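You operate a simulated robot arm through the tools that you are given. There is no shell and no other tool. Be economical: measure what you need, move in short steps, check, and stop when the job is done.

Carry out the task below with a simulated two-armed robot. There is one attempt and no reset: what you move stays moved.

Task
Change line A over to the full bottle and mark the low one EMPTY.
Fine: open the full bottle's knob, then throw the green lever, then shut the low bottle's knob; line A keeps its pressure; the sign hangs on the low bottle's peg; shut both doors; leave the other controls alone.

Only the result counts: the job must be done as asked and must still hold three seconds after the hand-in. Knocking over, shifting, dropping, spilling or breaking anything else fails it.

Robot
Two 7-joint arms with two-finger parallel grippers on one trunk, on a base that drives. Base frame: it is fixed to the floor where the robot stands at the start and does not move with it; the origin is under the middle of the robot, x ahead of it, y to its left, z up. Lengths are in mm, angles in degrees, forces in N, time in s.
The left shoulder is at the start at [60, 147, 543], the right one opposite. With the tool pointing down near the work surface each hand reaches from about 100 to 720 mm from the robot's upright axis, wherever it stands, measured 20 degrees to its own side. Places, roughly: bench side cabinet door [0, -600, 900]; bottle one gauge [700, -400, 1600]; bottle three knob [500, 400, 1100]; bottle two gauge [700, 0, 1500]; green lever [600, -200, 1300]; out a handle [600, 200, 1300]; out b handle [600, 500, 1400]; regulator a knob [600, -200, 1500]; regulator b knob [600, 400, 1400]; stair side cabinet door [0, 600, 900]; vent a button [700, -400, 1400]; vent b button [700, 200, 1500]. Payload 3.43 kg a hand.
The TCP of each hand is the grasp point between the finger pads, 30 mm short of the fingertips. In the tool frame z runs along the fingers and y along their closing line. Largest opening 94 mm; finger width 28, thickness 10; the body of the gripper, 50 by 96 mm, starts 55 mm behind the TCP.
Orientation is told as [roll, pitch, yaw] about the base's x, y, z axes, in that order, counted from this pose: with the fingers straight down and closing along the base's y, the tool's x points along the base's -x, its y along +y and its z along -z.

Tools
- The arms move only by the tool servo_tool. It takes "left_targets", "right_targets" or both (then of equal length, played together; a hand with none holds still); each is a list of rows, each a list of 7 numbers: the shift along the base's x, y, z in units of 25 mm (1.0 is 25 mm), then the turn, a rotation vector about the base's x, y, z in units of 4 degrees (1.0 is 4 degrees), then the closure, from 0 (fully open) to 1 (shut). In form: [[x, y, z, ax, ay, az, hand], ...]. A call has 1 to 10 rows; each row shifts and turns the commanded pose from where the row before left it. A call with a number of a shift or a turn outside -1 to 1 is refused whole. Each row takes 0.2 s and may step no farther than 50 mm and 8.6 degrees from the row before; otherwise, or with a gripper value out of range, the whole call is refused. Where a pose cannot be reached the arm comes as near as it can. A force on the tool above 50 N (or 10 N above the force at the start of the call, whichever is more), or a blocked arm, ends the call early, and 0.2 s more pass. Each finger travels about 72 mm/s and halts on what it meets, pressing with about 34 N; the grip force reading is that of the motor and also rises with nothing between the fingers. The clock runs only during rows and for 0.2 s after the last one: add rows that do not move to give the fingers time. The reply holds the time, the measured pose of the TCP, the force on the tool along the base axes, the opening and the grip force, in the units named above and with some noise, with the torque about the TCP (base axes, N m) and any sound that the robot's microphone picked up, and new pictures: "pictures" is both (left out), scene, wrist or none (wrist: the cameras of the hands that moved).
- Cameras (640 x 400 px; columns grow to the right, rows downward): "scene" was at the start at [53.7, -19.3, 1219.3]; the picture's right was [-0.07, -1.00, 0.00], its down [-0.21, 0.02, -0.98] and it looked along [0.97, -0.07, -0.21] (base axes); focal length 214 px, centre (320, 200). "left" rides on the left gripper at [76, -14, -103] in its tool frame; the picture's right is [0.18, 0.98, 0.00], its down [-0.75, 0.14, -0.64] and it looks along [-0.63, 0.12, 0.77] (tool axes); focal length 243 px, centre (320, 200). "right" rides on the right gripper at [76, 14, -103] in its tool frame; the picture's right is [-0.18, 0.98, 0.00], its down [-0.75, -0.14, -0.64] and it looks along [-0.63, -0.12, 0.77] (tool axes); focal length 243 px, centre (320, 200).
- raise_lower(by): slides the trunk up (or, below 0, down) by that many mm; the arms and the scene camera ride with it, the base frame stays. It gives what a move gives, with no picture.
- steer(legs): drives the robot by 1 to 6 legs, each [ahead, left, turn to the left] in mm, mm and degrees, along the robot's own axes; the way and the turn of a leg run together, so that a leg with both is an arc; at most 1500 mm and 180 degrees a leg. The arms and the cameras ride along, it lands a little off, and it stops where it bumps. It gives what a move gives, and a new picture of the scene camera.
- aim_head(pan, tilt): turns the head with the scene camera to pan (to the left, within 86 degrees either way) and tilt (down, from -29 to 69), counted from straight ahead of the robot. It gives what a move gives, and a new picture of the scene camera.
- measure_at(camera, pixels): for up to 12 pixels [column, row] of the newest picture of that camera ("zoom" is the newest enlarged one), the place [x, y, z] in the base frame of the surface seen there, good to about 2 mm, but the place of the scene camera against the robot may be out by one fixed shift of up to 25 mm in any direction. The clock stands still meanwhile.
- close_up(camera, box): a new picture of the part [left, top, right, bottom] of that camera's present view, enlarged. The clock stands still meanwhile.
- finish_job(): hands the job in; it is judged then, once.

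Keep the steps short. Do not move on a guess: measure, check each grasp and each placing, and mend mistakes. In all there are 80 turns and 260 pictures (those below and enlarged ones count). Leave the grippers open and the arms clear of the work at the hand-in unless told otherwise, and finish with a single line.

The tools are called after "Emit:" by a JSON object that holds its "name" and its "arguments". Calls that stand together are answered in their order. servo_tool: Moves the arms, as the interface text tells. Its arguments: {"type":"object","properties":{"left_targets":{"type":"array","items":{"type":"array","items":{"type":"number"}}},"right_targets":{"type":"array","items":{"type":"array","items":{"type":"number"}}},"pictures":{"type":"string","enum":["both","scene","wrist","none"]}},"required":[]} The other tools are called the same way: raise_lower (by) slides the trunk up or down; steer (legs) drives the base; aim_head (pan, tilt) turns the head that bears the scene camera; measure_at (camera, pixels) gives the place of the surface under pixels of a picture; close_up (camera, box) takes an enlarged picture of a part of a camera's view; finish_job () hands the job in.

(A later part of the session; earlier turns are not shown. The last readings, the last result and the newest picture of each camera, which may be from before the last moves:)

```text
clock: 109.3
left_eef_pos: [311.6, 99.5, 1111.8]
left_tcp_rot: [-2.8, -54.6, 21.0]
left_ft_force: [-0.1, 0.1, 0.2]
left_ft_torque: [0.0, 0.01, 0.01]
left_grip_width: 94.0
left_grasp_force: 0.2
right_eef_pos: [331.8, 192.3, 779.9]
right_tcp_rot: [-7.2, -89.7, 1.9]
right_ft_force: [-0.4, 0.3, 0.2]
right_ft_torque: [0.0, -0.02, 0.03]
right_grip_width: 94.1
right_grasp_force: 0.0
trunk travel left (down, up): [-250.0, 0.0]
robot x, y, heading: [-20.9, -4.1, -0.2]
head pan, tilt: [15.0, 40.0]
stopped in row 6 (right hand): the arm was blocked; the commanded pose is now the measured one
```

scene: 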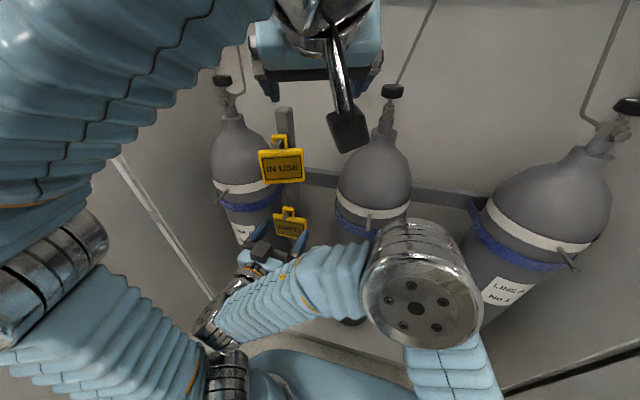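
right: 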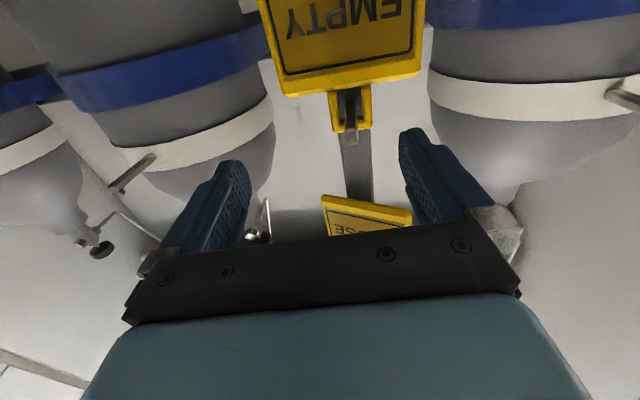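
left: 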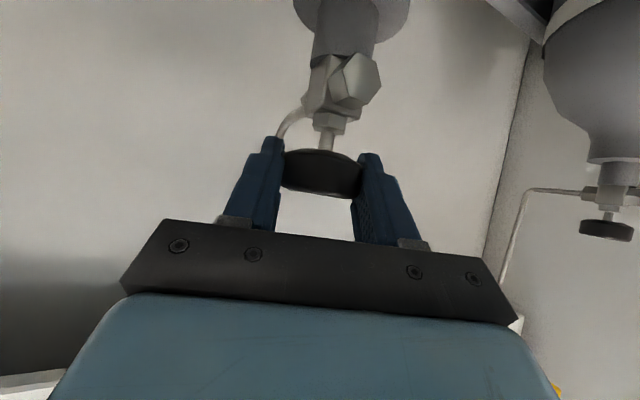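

My right wrist is touching the left shoulder. Shift the hand a bit right/forward, then back the robot off 100 mm more.

Emit:
{"name": "servo_tool", "arguments": {"right_targets": [[0.2, -0.6, 0, 0, 0, 0.5, 0], [0.2, -0.6, 0, 0, 0, 0.5, 0]], "pictures": "none"}}

Emit:
{"name": "steer", "arguments": {"legs": [[-100, 0, 0]]}}

Emit:
{"name": "close_up", "arguments": {"camera": "right", "box": [200, 0, 520, 200]}}

```text
clock: 109.9
left_eef_pos: [312.2, 100.9, 1111.8]
left_tcp_rot: [-2.8, -54.7, 21.0]
left_ft_force: [0.3, 1.1, -0.6]
left_ft_torque: [0.05, -0.03, -0.04]
left_grip_width: 94.1
left_grasp_force: 0.0
right_eef_pos: [340.3, 163.9, 778.7]
right_tcp_rot: [-4.6, -89.8, 3.4]
right_ft_force: [-0.1, 0.4, 0.0]
right_ft_torque: [-0.01, -0.01, -0.01]
right_grip_width: 94.1
right_grasp_force: 0.1
trunk travel left (down, up): [-250.0, 0.0]
robot x, y, heading: [-23.0, -2.1, -0.1]
head pan, tilt: [15.0, 40.0]
```

```text
clock: 111.0
left_eef_pos: [212.9, 100.2, 1111.2]
left_tcp_rot: [-2.6, -54.5, 21.1]
left_ft_force: [0.8, -0.4, 0.2]
left_ft_torque: [0.01, 0.02, -0.01]
left_grip_width: 93.8
left_grasp_force: 0.1
right_eef_pos: [241.0, 163.1, 779.9]
right_tcp_rot: [-7.5, -89.7, 6.2]
right_ft_force: [-0.2, -0.6, 0.0]
right_ft_torque: [0.0, 0.03, 0.02]
right_grip_width: 93.8
right_grasp_force: 0.0
trunk travel left (down, up): [-250.0, 0.0]
robot x, y, heading: [-119.6, 1.7, -0.0]
head pan, tilt: [15.0, 40.0]
```

scene: 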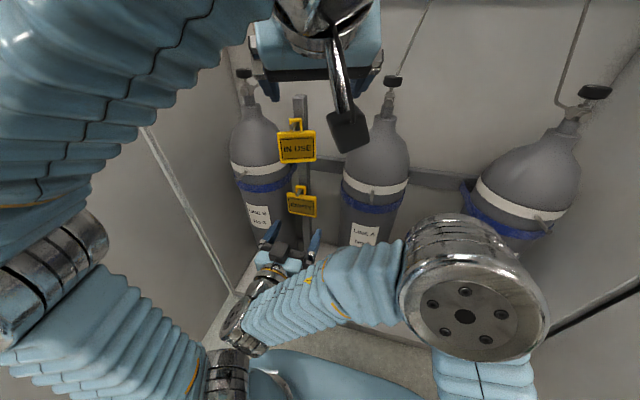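

```text
2.00 times, centred on (360, 100) of right
```

zoom: 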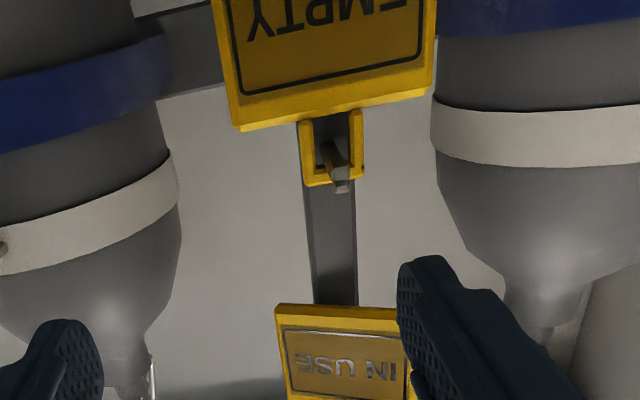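

Emit:
{"name": "measure_at", "arguments": {"camera": "zoom", "pixels": [[305, 150], [358, 145], [318, 183], [357, 178], [342, 187], [335, 160], [330, 108], [240, 125], [428, 90]]}}

```text
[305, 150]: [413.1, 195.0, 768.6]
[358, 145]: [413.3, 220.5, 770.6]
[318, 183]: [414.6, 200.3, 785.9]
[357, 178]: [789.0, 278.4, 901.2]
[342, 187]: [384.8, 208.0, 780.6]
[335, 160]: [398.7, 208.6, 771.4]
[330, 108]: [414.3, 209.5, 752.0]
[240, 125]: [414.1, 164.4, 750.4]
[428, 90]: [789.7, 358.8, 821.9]
```

Emit:
{"name": "measure_at", "arguments": {"camera": "zoom", "pixels": [[328, 240], [315, 260], [352, 260], [345, 130]]}}

Emit:
{"name": "servo_tool", "arguments": {"right_targets": [[0.8, 0.6, -0.15, 0, 0, 0.3, 0], [0.8, 0.6, -0.15, 0, 0, 0, 0], [0.8, 0.6, -0.1, 0, 0, 0, 0], [0.8, 0, 0, 0, 0, 0, 0]], "pictures": "wrist"}}

```text
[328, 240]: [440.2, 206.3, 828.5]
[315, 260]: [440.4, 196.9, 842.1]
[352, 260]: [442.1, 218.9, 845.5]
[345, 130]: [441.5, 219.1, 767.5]
```

```text
clock: 112.0
left_eef_pos: [212.2, 101.1, 1113.1]
left_tcp_rot: [-2.7, -54.8, 21.1]
left_ft_force: [0.3, 0.0, 0.6]
left_ft_torque: [-0.04, 0.01, -0.03]
left_grip_width: 93.8
left_grasp_force: 0.1
right_eef_pos: [319.9, 209.9, 769.4]
right_tcp_rot: [-13.2, -89.7, 13.3]
right_ft_force: [-1.0, 0.2, 0.5]
right_ft_torque: [0.01, -0.02, -0.04]
right_grip_width: 94.3
right_grasp_force: 0.0
trunk travel left (down, up): [-250.0, 0.0]
robot x, y, heading: [-119.5, -3.7, -0.4]
head pan, tilt: [15.0, 40.0]
```

right: 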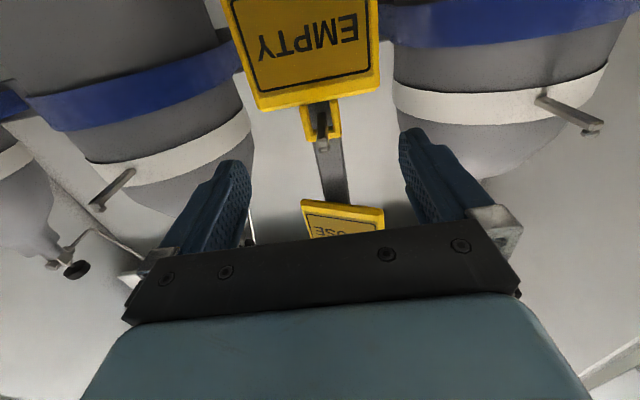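

Post front x=440, handle centre (419, 208, 770). Advance 90 mm and close on the handle's sides.

Emit:
{"name": "servo_tool", "arguments": {"right_targets": [[0.9, -0.02, 0, 0, 0, 0, 0], [0.9, -0.02, 0, 0, 0, 0, 0], [0.9, -0.02, 0, 0, 0, 0, 0], [0.85, -0.02, 0, 0, 0, 0, 0], [0, 0, 0, 0, 0, 0, 0.6], [0, 0, 0, 0, 0, 0, 1], [0, 0, 0, 0, 0, 0, 1], [0, 0, 0, 0, 0, 0, 1], [0, 0, 0, 0, 0, 0, 1]], "pictures": "wrist"}}

Emit:
{"name": "close_up", "arguments": {"camera": "scene", "box": [250, 170, 346, 230]}}

```text
clock: 114.0
left_eef_pos: [211.8, 102.3, 1112.6]
left_tcp_rot: [-2.9, -54.6, 21.2]
left_ft_force: [-0.8, 0.0, 0.7]
left_ft_torque: [0.0, -0.03, -0.02]
left_grip_width: 93.8
left_grasp_force: 0.1
right_eef_pos: [408.5, 207.2, 769.9]
right_tcp_rot: [-17.1, -89.8, 17.2]
right_ft_force: [5.8, 20.2, 7.4]
right_ft_torque: [-0.21, -0.06, 0.4]
right_grip_width: 32.4
right_grasp_force: 34.4
trunk travel left (down, up): [-250.0, 0.0]
robot x, y, heading: [-117.7, -4.4, -0.2]
head pan, tilt: [15.0, 40.0]
```

right: 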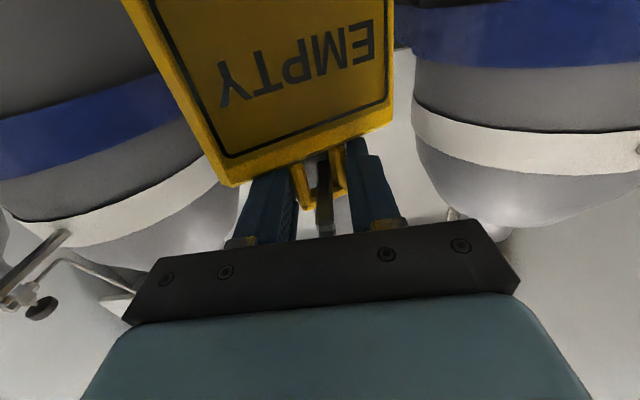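

```text
6.67 times, centred on (298, 200) of scene
```

zoom: 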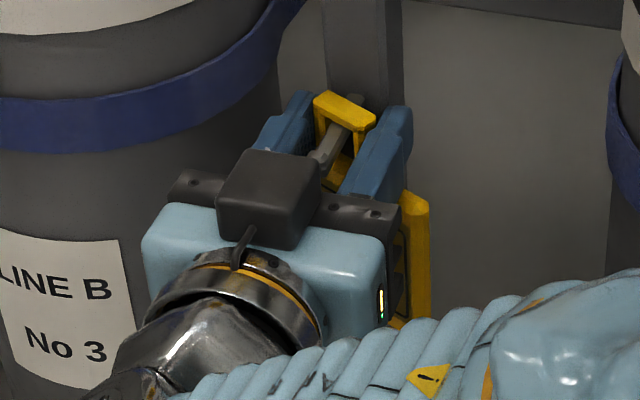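

Gripped at 32 mm. Lift 8 mm and draw back slowly.

Emit:
{"name": "servo_tool", "arguments": {"right_targets": [[0, 0.05, 0.16, 0, 0, 0, 1], [0, 0, 0.16, 0, 0, 0, 1], [-0.3, 0, 0, 0, 0, 0, 1], [-0.5, 0, 0, 0, 0, 0, 1], [-0.5, 0, 0, 0, 0, 0, 1], [-0.7, 0, 0, 0, 0, 0, 1], [-0.7, 0, 0, 0, 0, 0, 1]], "pictures": "both"}}

```text
clock: 115.7
left_eef_pos: [213.3, 100.3, 1110.0]
left_tcp_rot: [-2.7, -54.6, 21.0]
left_ft_force: [0.7, 0.3, -0.9]
left_ft_torque: [0.01, 0.02, 0.04]
left_grip_width: 94.1
left_grasp_force: 0.0
right_eef_pos: [342.3, 206.9, 777.5]
right_tcp_rot: [-9.5, -89.8, 9.1]
right_ft_force: [0.4, -0.3, -0.9]
right_ft_torque: [-0.02, 0.01, 0.02]
right_grip_width: 32.2
right_grasp_force: 34.1
trunk travel left (down, up): [-250.0, 0.0]
robot x, y, heading: [-124.9, -1.1, -0.1]
head pan, tilt: [15.0, 40.0]
```

scene: 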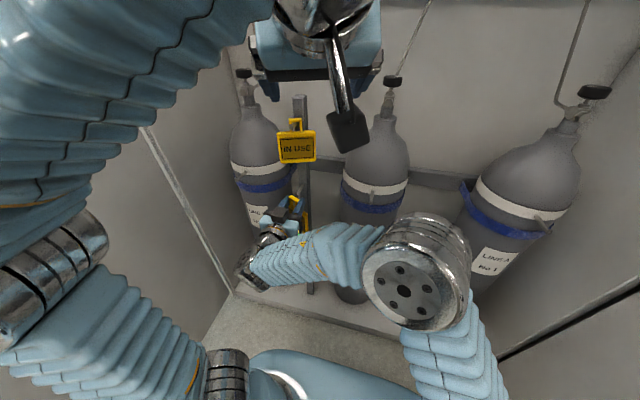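
right: 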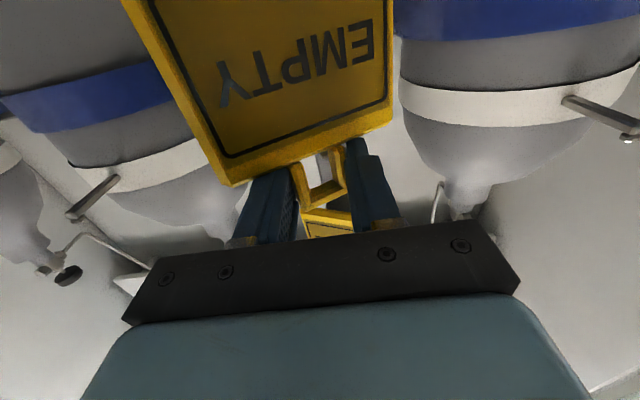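

The sign is off its peg and firmly held. Carry it back and across to the right, in front of bottle 1.

Emit:
{"name": "servo_tool", "arguments": {"right_targets": [[-1, -0.2, 0, 0, 0, 0, 1], [-1, -0.8, 0.2, 0, 0, 0, 1], [0, -1, 0.2, 0, 0, 0, 1], [0, -1, 0.2, 0, 0, 0, 1], [0, -1, 0.2, 0, 0, 0, 1], [0, -1, 0.2, 0, 0, 0, 1], [0, -1, 0.2, 0, 0, 0, 1], [0, -1, 0.2, 0, 0, 0, 1], [0, -1, 0, 0, 0, 0, 1], [0, -1, 0, 0, 0, 0, 1]], "pictures": "none"}}

Emit:
{"name": "servo_tool", "arguments": {"right_targets": [[0, -1, 0, 0, 0, 0, 1], [0, -1, 0, 0, 0, 0, 1], [0, -1, 0, 0, 0, 0, 1], [0, -1, 0, 0, 0, 0, 1], [0, -1, 0, 0, 0, 0, 1], [0, -1, 0, 0, 0, 0, 1], [0, -1, 0, 0, 0, 0, 1], [0, -1, 0, 0, 0, 0, 1], [0, -1, 0, 0, 0, 0, 1], [0, -1, 0, 0, 0, 0, 1]], "pictures": "none"}}

Emit:
{"name": "aim_head", "arguments": {"pan": -25, "tilt": 35}}

```text
clock: 117.8
left_eef_pos: [212.1, 102.4, 1112.0]
left_tcp_rot: [-2.7, -54.6, 21.1]
left_ft_force: [-0.1, -0.4, 0.3]
left_ft_torque: [0.0, -0.04, -0.04]
left_grip_width: 94.0
left_grasp_force: 0.1
right_eef_pos: [291.2, -18.0, 813.1]
right_tcp_rot: [-12.0, -89.6, 12.1]
right_ft_force: [0.7, -0.2, -0.8]
right_ft_torque: [-0.06, 0.03, -0.01]
right_grip_width: 32.6
right_grasp_force: 33.8
trunk travel left (down, up): [-250.0, 0.0]
robot x, y, heading: [-120.0, -3.6, -0.1]
head pan, tilt: [15.0, 40.0]
```

```text
clock: 120.0
left_eef_pos: [212.8, 100.6, 1112.0]
left_tcp_rot: [-2.7, -54.8, 21.1]
left_ft_force: [0.7, -0.1, -0.6]
left_ft_torque: [0.03, 0.0, -0.02]
left_grip_width: 94.2
left_grasp_force: 0.0
right_eef_pos: [345.9, -230.1, 856.1]
right_tcp_rot: [-9.9, -89.8, 9.9]
right_ft_force: [-0.4, 0.3, 0.1]
right_ft_torque: [-0.01, -0.02, -0.03]
right_grip_width: 32.6
right_grasp_force: 33.9
right hand out of reach, approached as far as the arm can: row 1, 2, 3, 4, 5, 6, 7, 8
trunk travel left (down, up): [-250.0, 0.0]
robot x, y, heading: [-118.3, -0.7, -0.1]
head pan, tilt: [15.0, 40.0]
```

```text
clock: 121.1
left_eef_pos: [212.8, 100.7, 1112.2]
left_tcp_rot: [-2.7, -54.7, 21.0]
left_ft_force: [-0.5, 0.4, -0.5]
left_ft_torque: [0.0, 0.0, 0.01]
left_grip_width: 94.0
left_grasp_force: 0.1
right_eef_pos: [346.1, -229.8, 857.2]
right_tcp_rot: [-7.0, -89.7, 6.8]
right_ft_force: [-0.5, 0.4, -0.1]
right_ft_torque: [0.03, 0.02, 0.0]
right_grip_width: 32.4
right_grasp_force: 33.9
trunk travel left (down, up): [-250.0, 0.0]
robot x, y, heading: [-118.6, -3.0, 0.2]
head pan, tilt: [-25.0, 35.0]
```

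scene: 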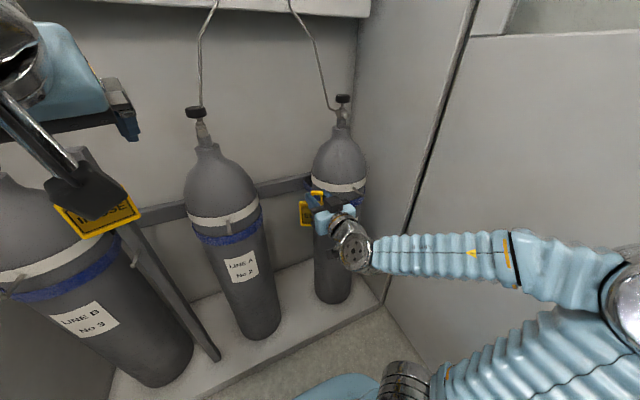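

The hand drifted outward to (346, −230, 857) but clear. Take a wrist view and locate the peg of bottle 1.

Emit:
{"name": "servo_tool", "arguments": {"right_targets": [[-0.3, -1, 0, 0, 0, 0, 1], [-0.3, -1, 0, 0, 0, 0, 1], [0, -1, 0, 0, 0, 0, 1]], "pictures": "both"}}

Emit:
{"name": "close_up", "arguments": {"camera": "scene", "box": [290, 140, 418, 240]}}

```text
clock: 121.9
left_eef_pos: [213.4, 101.1, 1112.1]
left_tcp_rot: [-2.7, -54.7, 21.1]
left_ft_force: [-0.3, -0.4, -0.3]
left_ft_torque: [-0.01, 0.01, 0.0]
left_grip_width: 94.0
left_grasp_force: 0.1
right_eef_pos: [330.8, -306.2, 856.2]
right_tcp_rot: [-5.8, -89.6, 5.9]
right_ft_force: [-0.2, 0.6, -0.1]
right_ft_torque: [-0.01, 0.01, 0.01]
right_grip_width: 32.5
right_grasp_force: 34.3
trunk travel left (down, up): [-250.0, 0.0]
robot x, y, heading: [-122.5, -3.2, -0.2]
head pan, tilt: [-25.0, 35.0]
```

scene: 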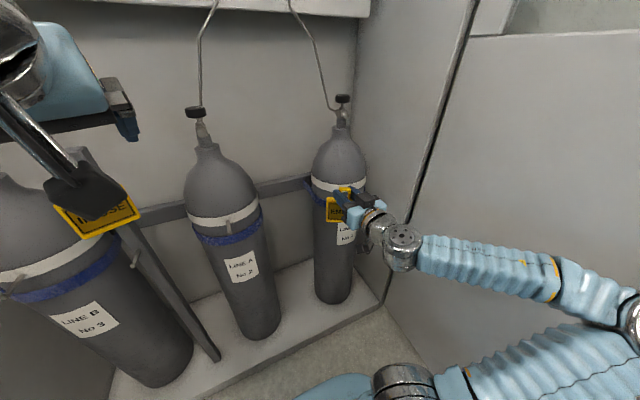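
right: 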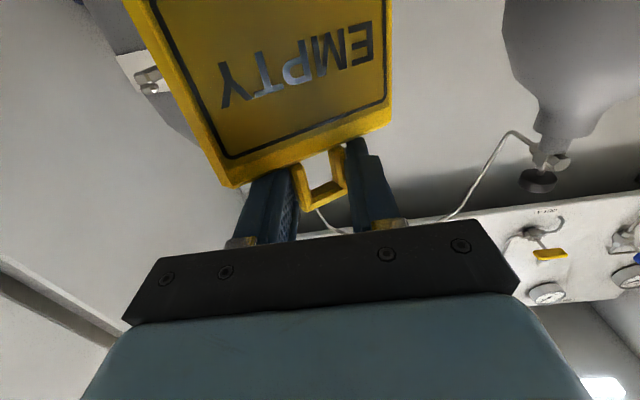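

```text
4.00 times, centred on (354, 190) of scene
```

zoom: 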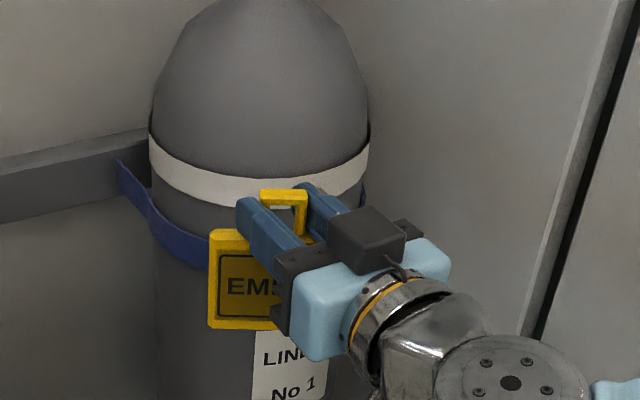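

Peg 1's tip is seen at (150, 87) in the right wrist picture; measure peg and the handle loop.

Emit:
{"name": "measure_at", "arguments": {"camera": "right", "pixels": [[150, 88], [145, 76], [158, 72], [322, 203], [305, 190], [342, 178], [305, 160], [320, 195]]}}

Emit:
{"name": "close_up", "arguments": {"camera": "right", "box": [100, 30, 228, 110]}}

```text
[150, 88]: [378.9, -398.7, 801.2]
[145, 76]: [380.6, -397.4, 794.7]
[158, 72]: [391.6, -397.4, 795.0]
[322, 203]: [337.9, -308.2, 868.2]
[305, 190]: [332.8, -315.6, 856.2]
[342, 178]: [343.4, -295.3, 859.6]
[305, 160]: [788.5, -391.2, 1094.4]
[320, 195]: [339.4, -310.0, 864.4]
```

```text
5.00 times, centred on (164, 70) of right
```

zoom: 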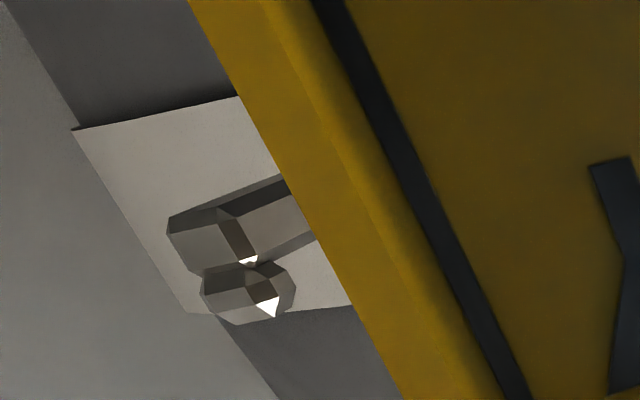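

Peg shaft y≈−398, z≈795 with an upturned nub (to ~803) at x≈379; loop opening is from TCP−17 to TCP+9. Align TCP to (331, −398.7, 800).

Emit:
{"name": "servo_tool", "arguments": {"right_targets": [[0, -0.92, -0.56, 0, 0, 0, 1], [0, -0.92, -0.56, 0, 0, 0, 1], [0, -0.92, -0.56, 0, 0, 0, 1], [0, -0.93, -0.56, 0, 0, 0, 1], [0, 0, 0, 0, 0, 0, 1]], "pictures": "both"}}

Emit:
{"name": "close_up", "arguments": {"camera": "right", "box": [240, 120, 400, 220]}}

Emit:
{"name": "close_up", "arguments": {"camera": "scene", "box": [310, 160, 406, 220]}}

```text
clock: 123.1
left_eef_pos: [213.6, 100.8, 1111.8]
left_tcp_rot: [-2.7, -54.8, 21.0]
left_ft_force: [-0.1, -0.6, 0.6]
left_ft_torque: [-0.03, 0.02, 0.0]
left_grip_width: 94.0
left_grasp_force: 0.1
right_eef_pos: [330.4, -398.2, 799.2]
right_tcp_rot: [-2.0, -89.7, 2.0]
right_ft_force: [-0.5, -1.4, -0.4]
right_ft_torque: [0.0, 0.0, 0.01]
right_grip_width: 32.5
right_grasp_force: 34.3
trunk travel left (down, up): [-250.0, 0.0]
robot x, y, heading: [-120.1, -5.0, -0.1]
head pan, tilt: [-25.0, 35.0]
```

scene: 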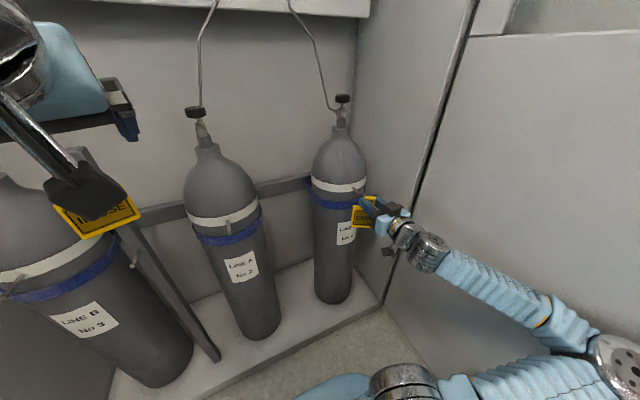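
right: 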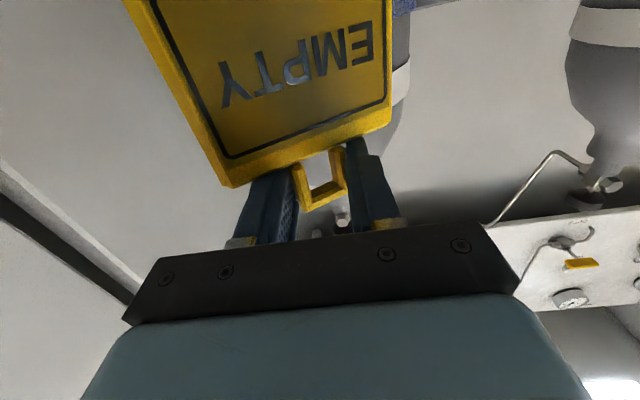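

```text
4.00 times, centred on (320, 170) of right
```

zoom: 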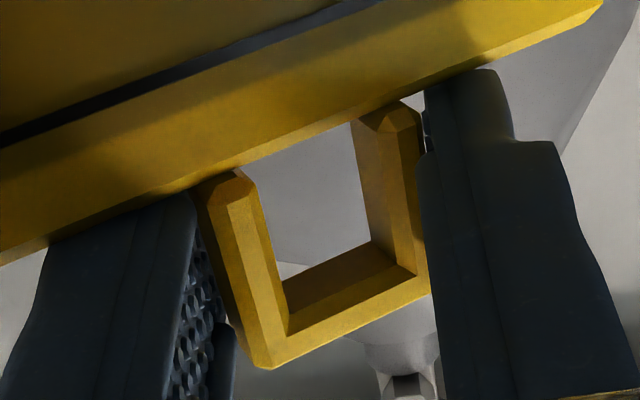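

```text
6.67 times, centred on (358, 190) of scene
```

zoom: 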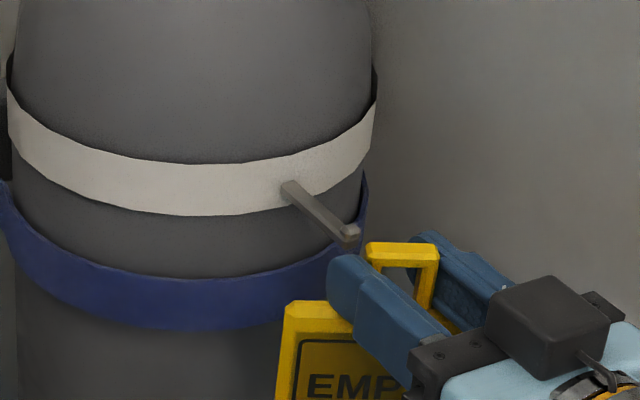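

Alignment looks right. Advance 42 mm so the nub just enters the loop, then check.

Emit:
{"name": "servo_tool", "arguments": {"right_targets": [[0.5, 0, 0.03, 0, 0, 0, 1], [0.5, 0, 0, 0, 0, 0, 1], [0.35, 0, 0, 0, 0, 0, 1], [0.35, 0, 0, 0, 0, 0, 1]], "pictures": "wrist"}}

Emit:
{"name": "close_up", "arguments": {"camera": "right", "box": [240, 120, 400, 220]}}

Emit:
{"name": "close_up", "arguments": {"camera": "scene", "box": [310, 160, 406, 220]}}

```text
clock: 124.1
left_eef_pos: [212.6, 99.8, 1113.2]
left_tcp_rot: [-2.7, -54.7, 21.0]
left_ft_force: [0.3, 0.1, -0.2]
left_ft_torque: [0.02, -0.01, 0.03]
left_grip_width: 94.0
left_grasp_force: 0.1
right_eef_pos: [374.1, -399.2, 800.1]
right_tcp_rot: [-0.6, -89.7, 0.6]
right_ft_force: [-0.7, 0.6, -0.7]
right_ft_torque: [0.01, 0.01, -0.01]
right_grip_width: 32.9
right_grasp_force: 34.1
trunk travel left (down, up): [-250.0, 0.0]
robot x, y, heading: [-122.4, -1.3, -0.5]
head pan, tilt: [-25.0, 35.0]
```

right: 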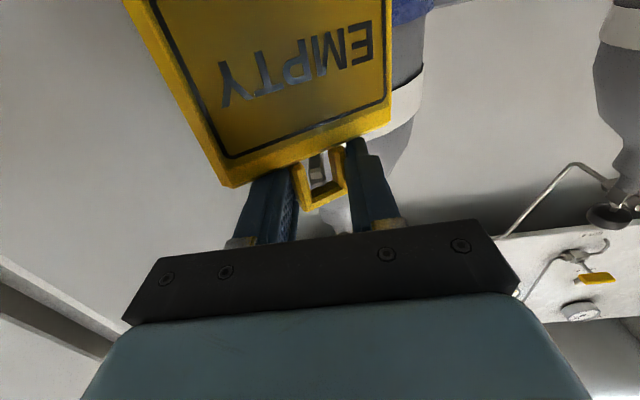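

```text
4.00 times, centred on (320, 170) of right
```

zoom: 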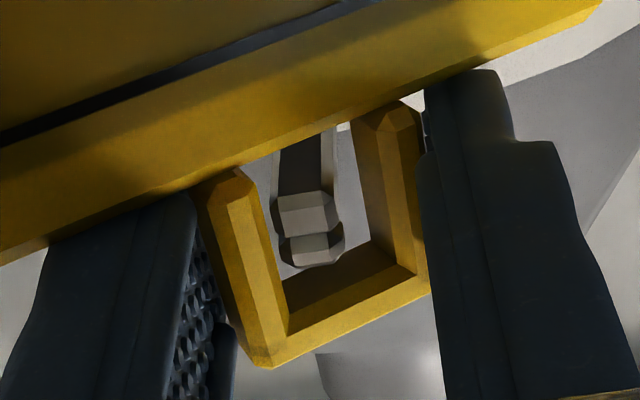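

```text
6.67 times, centred on (358, 190) of scene
```

zoom: 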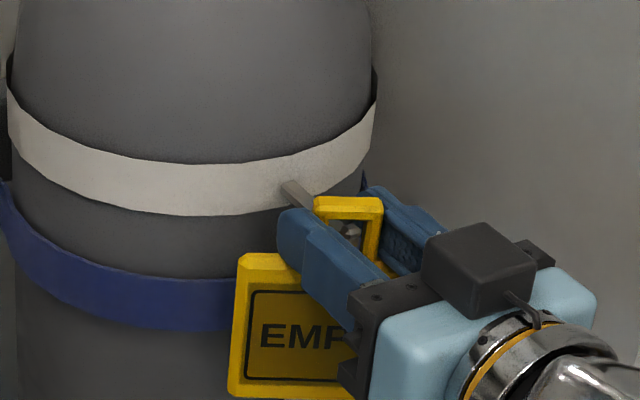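

The peg tip is inside the loop. Advance 22 mm more and lower 8 mm.

Emit:
{"name": "servo_tool", "arguments": {"right_targets": [[0.3, -0.04, 0, 0, 0, 0, 1], [0.3, 0, 0, 0, 0, 0, 1], [0.3, 0, 0, 0, 0, 0, 1], [0, 0, -0.12, 0, 0, 0, 1], [0, 0, -0.12, 0, 0, 0, 1], [0, 0, -0.08, 0, 0, 0, 1]], "pictures": "wrist"}}

Emit:
{"name": "close_up", "arguments": {"camera": "right", "box": [240, 120, 400, 220]}}

Emit:
{"name": "close_up", "arguments": {"camera": "scene", "box": [310, 160, 406, 220]}}

```text
clock: 125.5
left_eef_pos: [214.0, 101.4, 1111.8]
left_tcp_rot: [-2.8, -54.6, 21.0]
left_ft_force: [0.1, 0.1, -0.6]
left_ft_torque: [-0.01, -0.02, -0.01]
left_grip_width: 94.1
left_grasp_force: 0.1
right_eef_pos: [395.5, -399.7, 792.9]
right_tcp_rot: [-5.7, -89.8, 5.7]
right_ft_force: [-0.1, -0.3, -0.2]
right_ft_torque: [0.01, 0.02, 0.0]
right_grip_width: 32.7
right_grasp_force: 34.2
trunk travel left (down, up): [-250.0, 0.0]
robot x, y, heading: [-118.4, -4.1, 0.1]
head pan, tilt: [-25.0, 35.0]
```

right: 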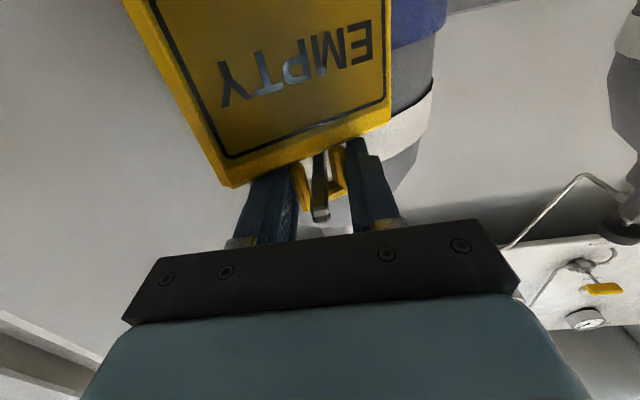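

```text
4.00 times, centred on (320, 170) of right
```

zoom: 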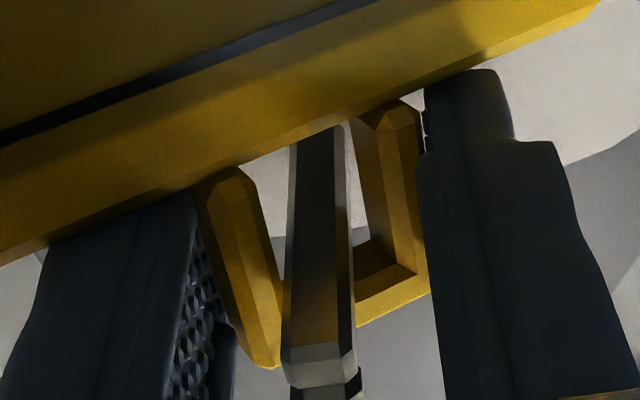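

```text
6.67 times, centred on (358, 190) of scene
```

zoom: 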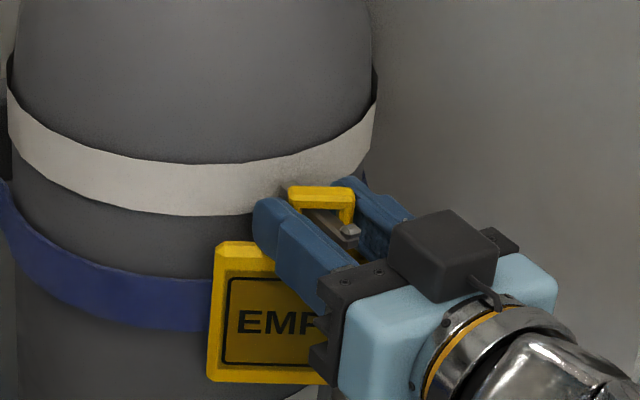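

Peg is well through the loop. Lower a little more until it rests, then open.

Emit:
{"name": "servo_tool", "arguments": {"right_targets": [[0, 0, -0.08, 0, 0, 0, 1], [0, 0, -0.08, 0, 0, 0, 1]], "pictures": "none"}}

Emit:
{"name": "servo_tool", "arguments": {"right_targets": [[0, 0, 0, 0, 0, 0, 0.5], [0, 0, 0, 0, 0, 0, 0.3], [0, 0, 0, 0, 0, 0, 0], [0, 0, 0, 0, 0, 0, 0], [0, 0, 0, 0, 0, 0, 0]], "pictures": "wrist"}}

Emit:
{"name": "close_up", "arguments": {"camera": "scene", "box": [310, 160, 406, 220]}}

```text
clock: 126.1
left_eef_pos: [212.8, 100.4, 1112.6]
left_tcp_rot: [-2.8, -54.7, 21.0]
left_ft_force: [0.0, -0.3, -0.5]
left_ft_torque: [0.0, 0.0, 0.02]
left_grip_width: 94.2
left_grasp_force: 0.1
right_eef_pos: [395.4, -399.0, 789.7]
right_tcp_rot: [-33.8, -89.8, 33.8]
right_ft_force: [3.0, -1.4, 8.6]
right_ft_torque: [0.01, -0.05, 0.01]
right_grip_width: 32.5
right_grasp_force: 34.7
trunk travel left (down, up): [-250.0, 0.0]
robot x, y, heading: [-120.3, -3.0, -0.3]
head pan, tilt: [-25.0, 35.0]
```

```text
clock: 127.3
left_eef_pos: [213.5, 100.3, 1111.3]
left_tcp_rot: [-2.7, -54.7, 21.0]
left_ft_force: [0.8, -0.7, -0.3]
left_ft_torque: [-0.02, -0.01, -0.01]
left_grip_width: 94.1
left_grasp_force: 0.0
right_eef_pos: [395.0, -399.0, 789.5]
right_tcp_rot: [-1.2, -89.6, 1.2]
right_ft_force: [0.5, 0.2, -1.5]
right_ft_torque: [0.0, 0.01, 0.02]
right_grip_width: 93.9
right_grasp_force: 0.0
trunk travel left (down, up): [-250.0, 0.0]
robot x, y, heading: [-120.6, -2.9, 0.1]
head pan, tilt: [-25.0, 35.0]
```

right: 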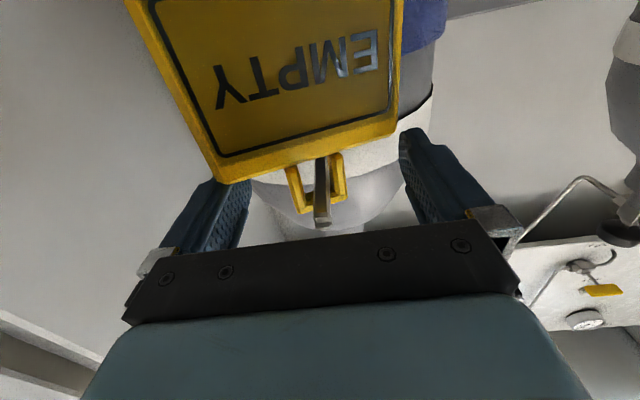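

```text
6.67 times, centred on (358, 190) of scene
```

zoom: 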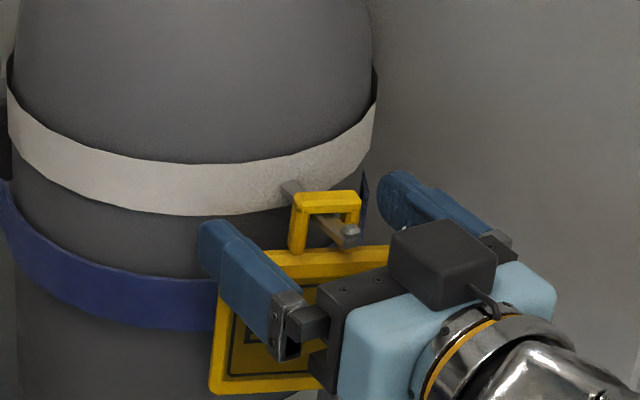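

The sign hangs on the peg. Withdraw straight back.

Emit:
{"name": "servo_tool", "arguments": {"right_targets": [[-0.6, 0, 0, 0, 0, 0, 0], [-1, 0, 0, 0, 0, 0, 0], [-1, 0, 0, 0, 0, 0, 0], [-1, 0, 0, 0, 0, 0, 0], [-0.5, 0.5, 0, 0, 0, 0, 0]], "pictures": "scene"}}

Emit:
{"name": "close_up", "arguments": {"camera": "scene", "box": [310, 150, 406, 240]}}

```text
clock: 128.5
left_eef_pos: [212.6, 100.3, 1111.5]
left_tcp_rot: [-2.8, -54.7, 21.0]
left_ft_force: [0.0, 0.0, 0.5]
left_ft_torque: [-0.01, 0.0, 0.0]
left_grip_width: 93.8
left_grasp_force: 0.1
right_eef_pos: [295.2, -391.3, 791.7]
right_tcp_rot: [-9.4, -89.7, 9.6]
right_ft_force: [-0.5, -0.3, 0.3]
right_ft_torque: [-0.02, 0.0, 0.02]
right_grip_width: 94.1
right_grasp_force: 0.1
right hand out of reach, approached as far as the arm can: row 5
trunk travel left (down, up): [-250.0, 0.0]
robot x, y, heading: [-122.3, -2.7, -0.3]
head pan, tilt: [-25.0, 35.0]
```

scene: 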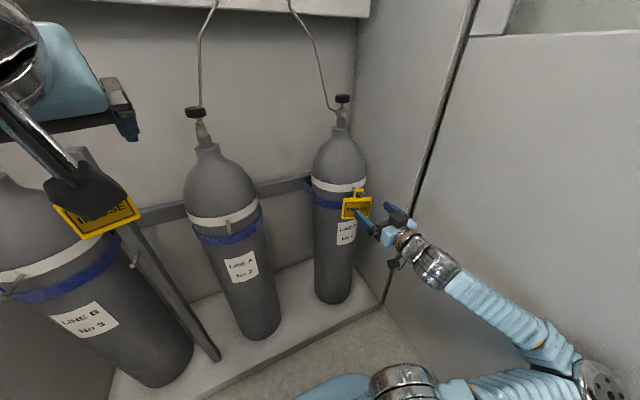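

```text
4.44 times, centred on (358, 195) of scene
```

zoom: 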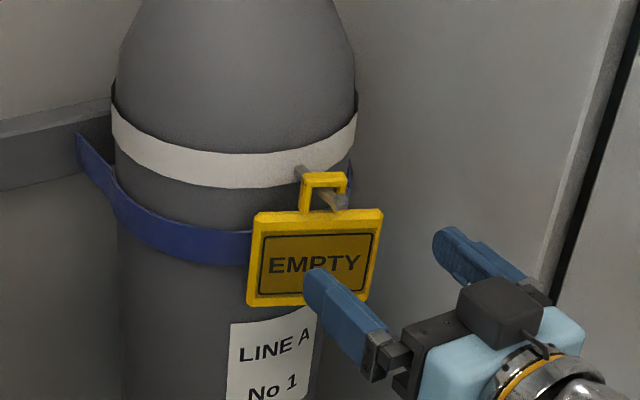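

EMPTY hangs securely on bottle 1. Next, the doors: back out 450 mm with arms as they are and look around.

Emit:
{"name": "steer", "arguments": {"legs": [[-450, 0, 0]]}}

Emit:
{"name": "aim_head", "arguments": {"pan": -55, "tilt": 15}}

Emit:
{"name": "aim_head", "arguments": {"pan": 55, "tilt": 15}}

```text
clock: 129.8
left_eef_pos: [117.7, 104.4, 1112.3]
left_tcp_rot: [-2.8, -54.5, 21.4]
left_ft_force: [1.3, -0.1, -0.8]
left_ft_torque: [0.01, 0.03, -0.02]
left_grip_width: 94.3
left_grasp_force: 0.1
right_eef_pos: [207.5, -378.2, 794.1]
right_tcp_rot: [-64.2, -89.5, 65.9]
right_ft_force: [0.2, -0.1, -0.4]
right_ft_torque: [0.01, -0.03, 0.03]
right_grip_width: 94.0
right_grasp_force: 0.1
trunk travel left (down, up): [-250.0, 0.0]
robot x, y, heading: [-218.8, -2.5, 0.4]
head pan, tilt: [-25.0, 35.0]
stopped in leg 1: the robot was blocked; the commanded pose is now the measured one
```

scene: 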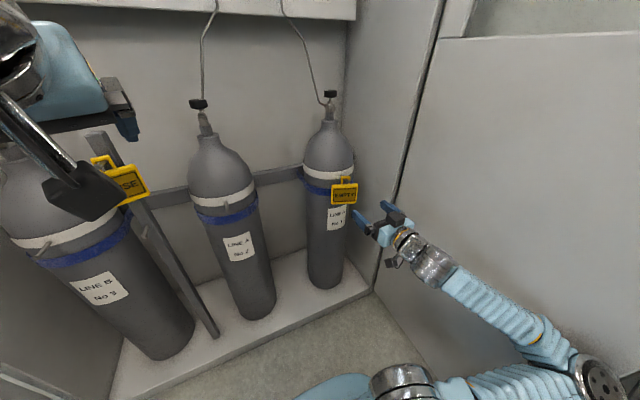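

```text
clock: 130.8
left_eef_pos: [118.4, 104.5, 1110.6]
left_tcp_rot: [-2.9, -54.6, 21.4]
left_ft_force: [-0.2, 0.0, 0.8]
left_ft_torque: [0.01, 0.01, 0.0]
left_grip_width: 94.1
left_grasp_force: 0.0
right_eef_pos: [206.9, -378.9, 793.0]
right_tcp_rot: [-56.4, -89.5, 58.1]
right_ft_force: [0.3, 0.3, -0.2]
right_ft_torque: [0.0, 0.0, 0.01]
right_grip_width: 94.0
right_grasp_force: 0.1
trunk travel left (down, up): [-250.0, 0.0]
robot x, y, heading: [-214.6, -1.7, -0.1]
head pan, tilt: [-55.0, 15.0]
```

scene: 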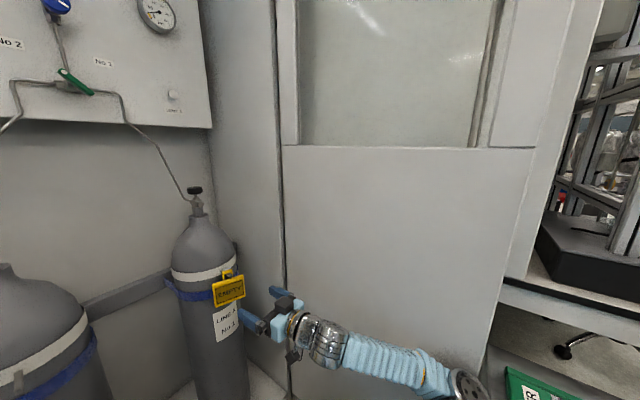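

```text
clock: 132.7
left_eef_pos: [118.6, 104.2, 1111.0]
left_tcp_rot: [-2.8, -54.5, 21.4]
left_ft_force: [-0.7, 0.1, 0.4]
left_ft_torque: [-0.03, 0.01, 0.02]
left_grip_width: 94.1
left_grasp_force: 0.0
right_eef_pos: [207.7, -378.8, 792.8]
right_tcp_rot: [-53.3, -89.4, 54.9]
right_ft_force: [-0.1, 0.0, 0.1]
right_ft_torque: [0.0, 0.02, 0.03]
right_grip_width: 93.9
right_grasp_force: 0.0
trunk travel left (down, up): [-250.0, 0.0]
robot x, y, heading: [-219.5, 0.2, -0.0]
head pan, tilt: [55.0, 15.0]
```

scene: 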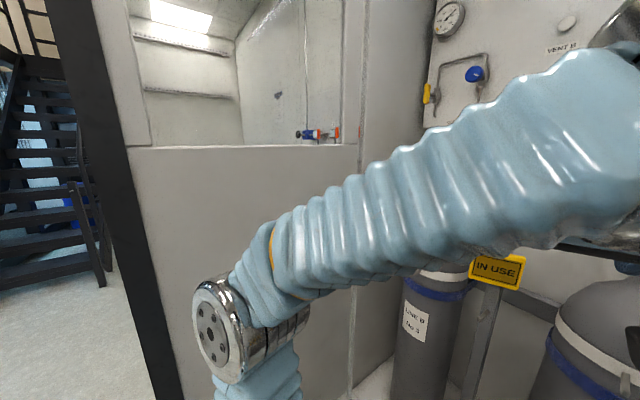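

Blocked after 100 mm by something behind or an elbow. Measure door edges and my elbows' sides; also look farther round.

Emit:
{"name": "measure_at", "arguments": {"camera": "scene", "pixels": [[145, 250], [135, 160], [350, 240], [120, 200], [210, 340], [260, 350], [200, 300], [60, 200]]}}

Emit:
{"name": "aim_head", "arguments": {"pan": 86, "tilt": 40}}

Emit:
{"name": "aim_head", "arguments": {"pan": -86, "tilt": 40}}

Emit:
{"name": "measure_at", "arguments": {"camera": "scene", "pixels": [[300, 100], [400, 100], [450, 60], [480, 200], [550, 250], [600, 200], [200, 200], [320, 300]]}}

```text
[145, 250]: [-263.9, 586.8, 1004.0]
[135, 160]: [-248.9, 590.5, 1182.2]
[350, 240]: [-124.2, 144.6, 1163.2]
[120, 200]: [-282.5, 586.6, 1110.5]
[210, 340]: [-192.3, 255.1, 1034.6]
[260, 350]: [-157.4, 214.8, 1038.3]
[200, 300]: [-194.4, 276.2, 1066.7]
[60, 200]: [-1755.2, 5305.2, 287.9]
```

```text
clock: 133.6
left_eef_pos: [117.5, 105.4, 1109.6]
left_tcp_rot: [-2.9, -54.4, 21.3]
left_ft_force: [-0.3, 0.5, -0.3]
left_ft_torque: [0.03, 0.02, -0.02]
left_grip_width: 93.9
left_grasp_force: 0.1
right_eef_pos: [208.5, -379.5, 792.6]
right_tcp_rot: [-52.6, -89.5, 54.2]
right_ft_force: [-0.1, -0.3, 0.1]
right_ft_torque: [-0.01, 0.0, 0.0]
right_grip_width: 94.2
right_grasp_force: 0.0
trunk travel left (down, up): [-250.0, 0.0]
robot x, y, heading: [-217.3, 0.3, -0.1]
head pan, tilt: [85.9, 40.0]
```

scene: 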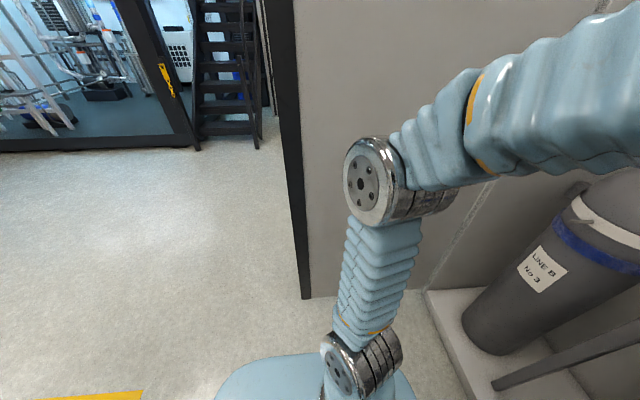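

```text
clock: 136.2
left_eef_pos: [118.6, 104.7, 1110.6]
left_tcp_rot: [-3.0, -54.3, 21.3]
left_ft_force: [-0.8, -0.6, -0.3]
left_ft_torque: [-0.04, 0.04, 0.03]
left_grip_width: 93.9
left_grasp_force: 0.1
right_eef_pos: [207.6, -379.3, 793.3]
right_tcp_rot: [-51.6, -89.5, 53.2]
right_ft_force: [0.0, 0.2, -0.2]
right_ft_torque: [0.04, -0.05, -0.02]
right_grip_width: 93.9
right_grasp_force: 0.1
trunk travel left (down, up): [-250.0, 0.0]
robot x, y, heading: [-216.4, -0.8, 0.1]
head pan, tilt: [-85.9, 40.0]
```

scene: 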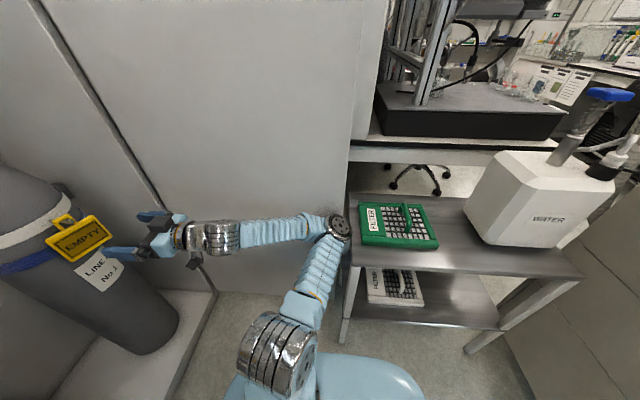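

```text
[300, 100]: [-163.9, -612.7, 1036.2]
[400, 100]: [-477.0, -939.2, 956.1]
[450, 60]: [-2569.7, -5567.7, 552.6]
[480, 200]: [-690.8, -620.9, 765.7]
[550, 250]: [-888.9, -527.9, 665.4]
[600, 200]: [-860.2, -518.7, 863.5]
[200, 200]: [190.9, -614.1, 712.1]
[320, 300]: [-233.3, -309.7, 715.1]
```

My right elbow touched the trolley at right rear. I back off slightly forward and measure trolley edges.

Emit:
{"name": "measure_at", "arguments": {"camera": "scene", "pixels": [[356, 200], [352, 262], [500, 322], [575, 278], [337, 225], [345, 235], [348, 140], [420, 265], [350, 340]]}}

Emit:
{"name": "close_up", "arguments": {"camera": "scene", "box": [290, 180, 418, 280]}}

```text
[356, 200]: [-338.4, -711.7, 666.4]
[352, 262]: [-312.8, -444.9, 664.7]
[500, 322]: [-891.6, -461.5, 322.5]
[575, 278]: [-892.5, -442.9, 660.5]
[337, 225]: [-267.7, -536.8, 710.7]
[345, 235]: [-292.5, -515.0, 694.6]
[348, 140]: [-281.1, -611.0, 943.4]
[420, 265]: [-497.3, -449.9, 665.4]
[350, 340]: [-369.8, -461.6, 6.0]
```

```text
4.00 times, centred on (354, 230) of scene
```

zoom: 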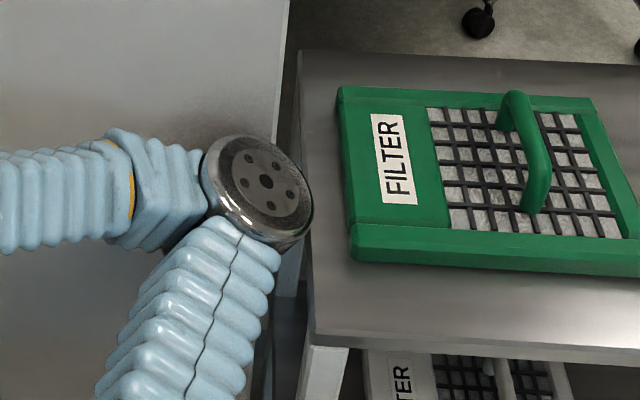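

The trolley is at x<−310, y<−435. I'll move forward a bit, left 150 mm, then back past it, and look at both doors.

Emit:
{"name": "steer", "arguments": {"legs": [[40, 0, 0], [0, 150, 0], [-560, 0, 0]]}}

Emit:
{"name": "aim_head", "arguments": {"pan": 0, "tilt": 20}}

Emit:
{"name": "aim_head", "arguments": {"pan": -60, "tilt": 20}}

```text
clock: 141.1
left_eef_pos: [-406.0, 262.8, 1110.4]
left_tcp_rot: [-3.3, -54.4, 22.0]
left_ft_force: [-0.4, 0.6, 0.2]
left_ft_torque: [0.0, -0.01, 0.0]
left_grip_width: 94.1
left_grasp_force: 0.1
right_eef_pos: [-314.0, -219.8, 797.2]
right_tcp_rot: [-83.7, -89.0, 85.9]
right_ft_force: [-0.5, -0.5, 0.0]
right_ft_torque: [0.0, 0.01, -0.03]
right_grip_width: 94.0
right_grasp_force: 0.0
trunk travel left (down, up): [-250.0, 0.0]
robot x, y, heading: [-735.7, 149.0, 0.5]
head pan, tilt: [-85.9, 40.0]
stopped in leg 3: the robot was blocked; the commanded pose is now the measured one
```

scene: 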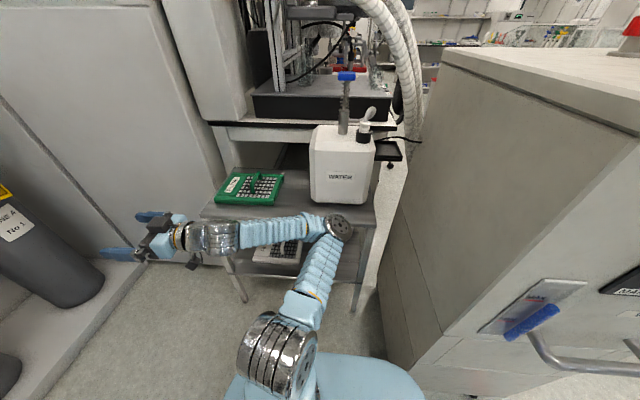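

```text
clock: 142.7
left_eef_pos: [-406.2, 262.0, 1109.6]
left_tcp_rot: [-3.5, -54.4, 22.2]
left_ft_force: [-0.2, 0.2, -0.3]
left_ft_torque: [0.0, 0.05, 0.01]
left_grip_width: 94.2
left_grasp_force: 0.1
right_eef_pos: [-313.9, -220.4, 796.8]
right_tcp_rot: [-81.6, -89.1, 83.8]
right_ft_force: [0.0, 0.0, 0.3]
right_ft_torque: [0.04, 0.01, -0.02]
right_grip_width: 93.8
right_grasp_force: 0.1
trunk travel left (down, up): [-250.0, 0.0]
robot x, y, heading: [-739.4, 147.1, 0.2]
head pan, tilt: [0.0, 20.0]
```

scene: 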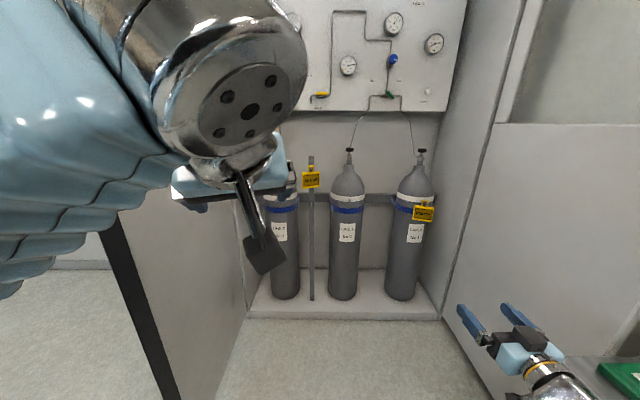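

```text
clock: 144.0
left_eef_pos: [-405.7, 262.8, 1110.2]
left_tcp_rot: [-3.4, -54.3, 22.1]
left_ft_force: [-0.7, 0.3, -0.1]
left_ft_torque: [0.02, 0.02, -0.01]
left_grip_width: 93.7
left_grasp_force: 0.0
right_eef_pos: [-314.3, -221.0, 796.9]
right_tcp_rot: [-81.4, -89.1, 83.5]
right_ft_force: [0.3, 0.3, 0.2]
right_ft_torque: [0.01, -0.01, 0.02]
right_grip_width: 94.1
right_grasp_force: 0.1
trunk travel left (down, up): [-250.0, 0.0]
robot x, y, heading: [-739.2, 150.5, 0.4]
head pan, tilt: [-60.0, 20.0]
5 turns are left
```

scene: 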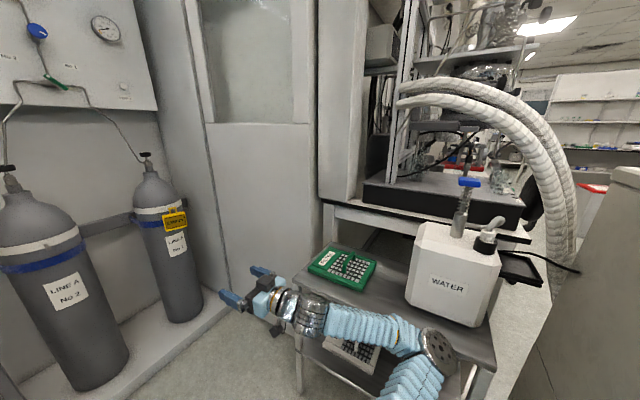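

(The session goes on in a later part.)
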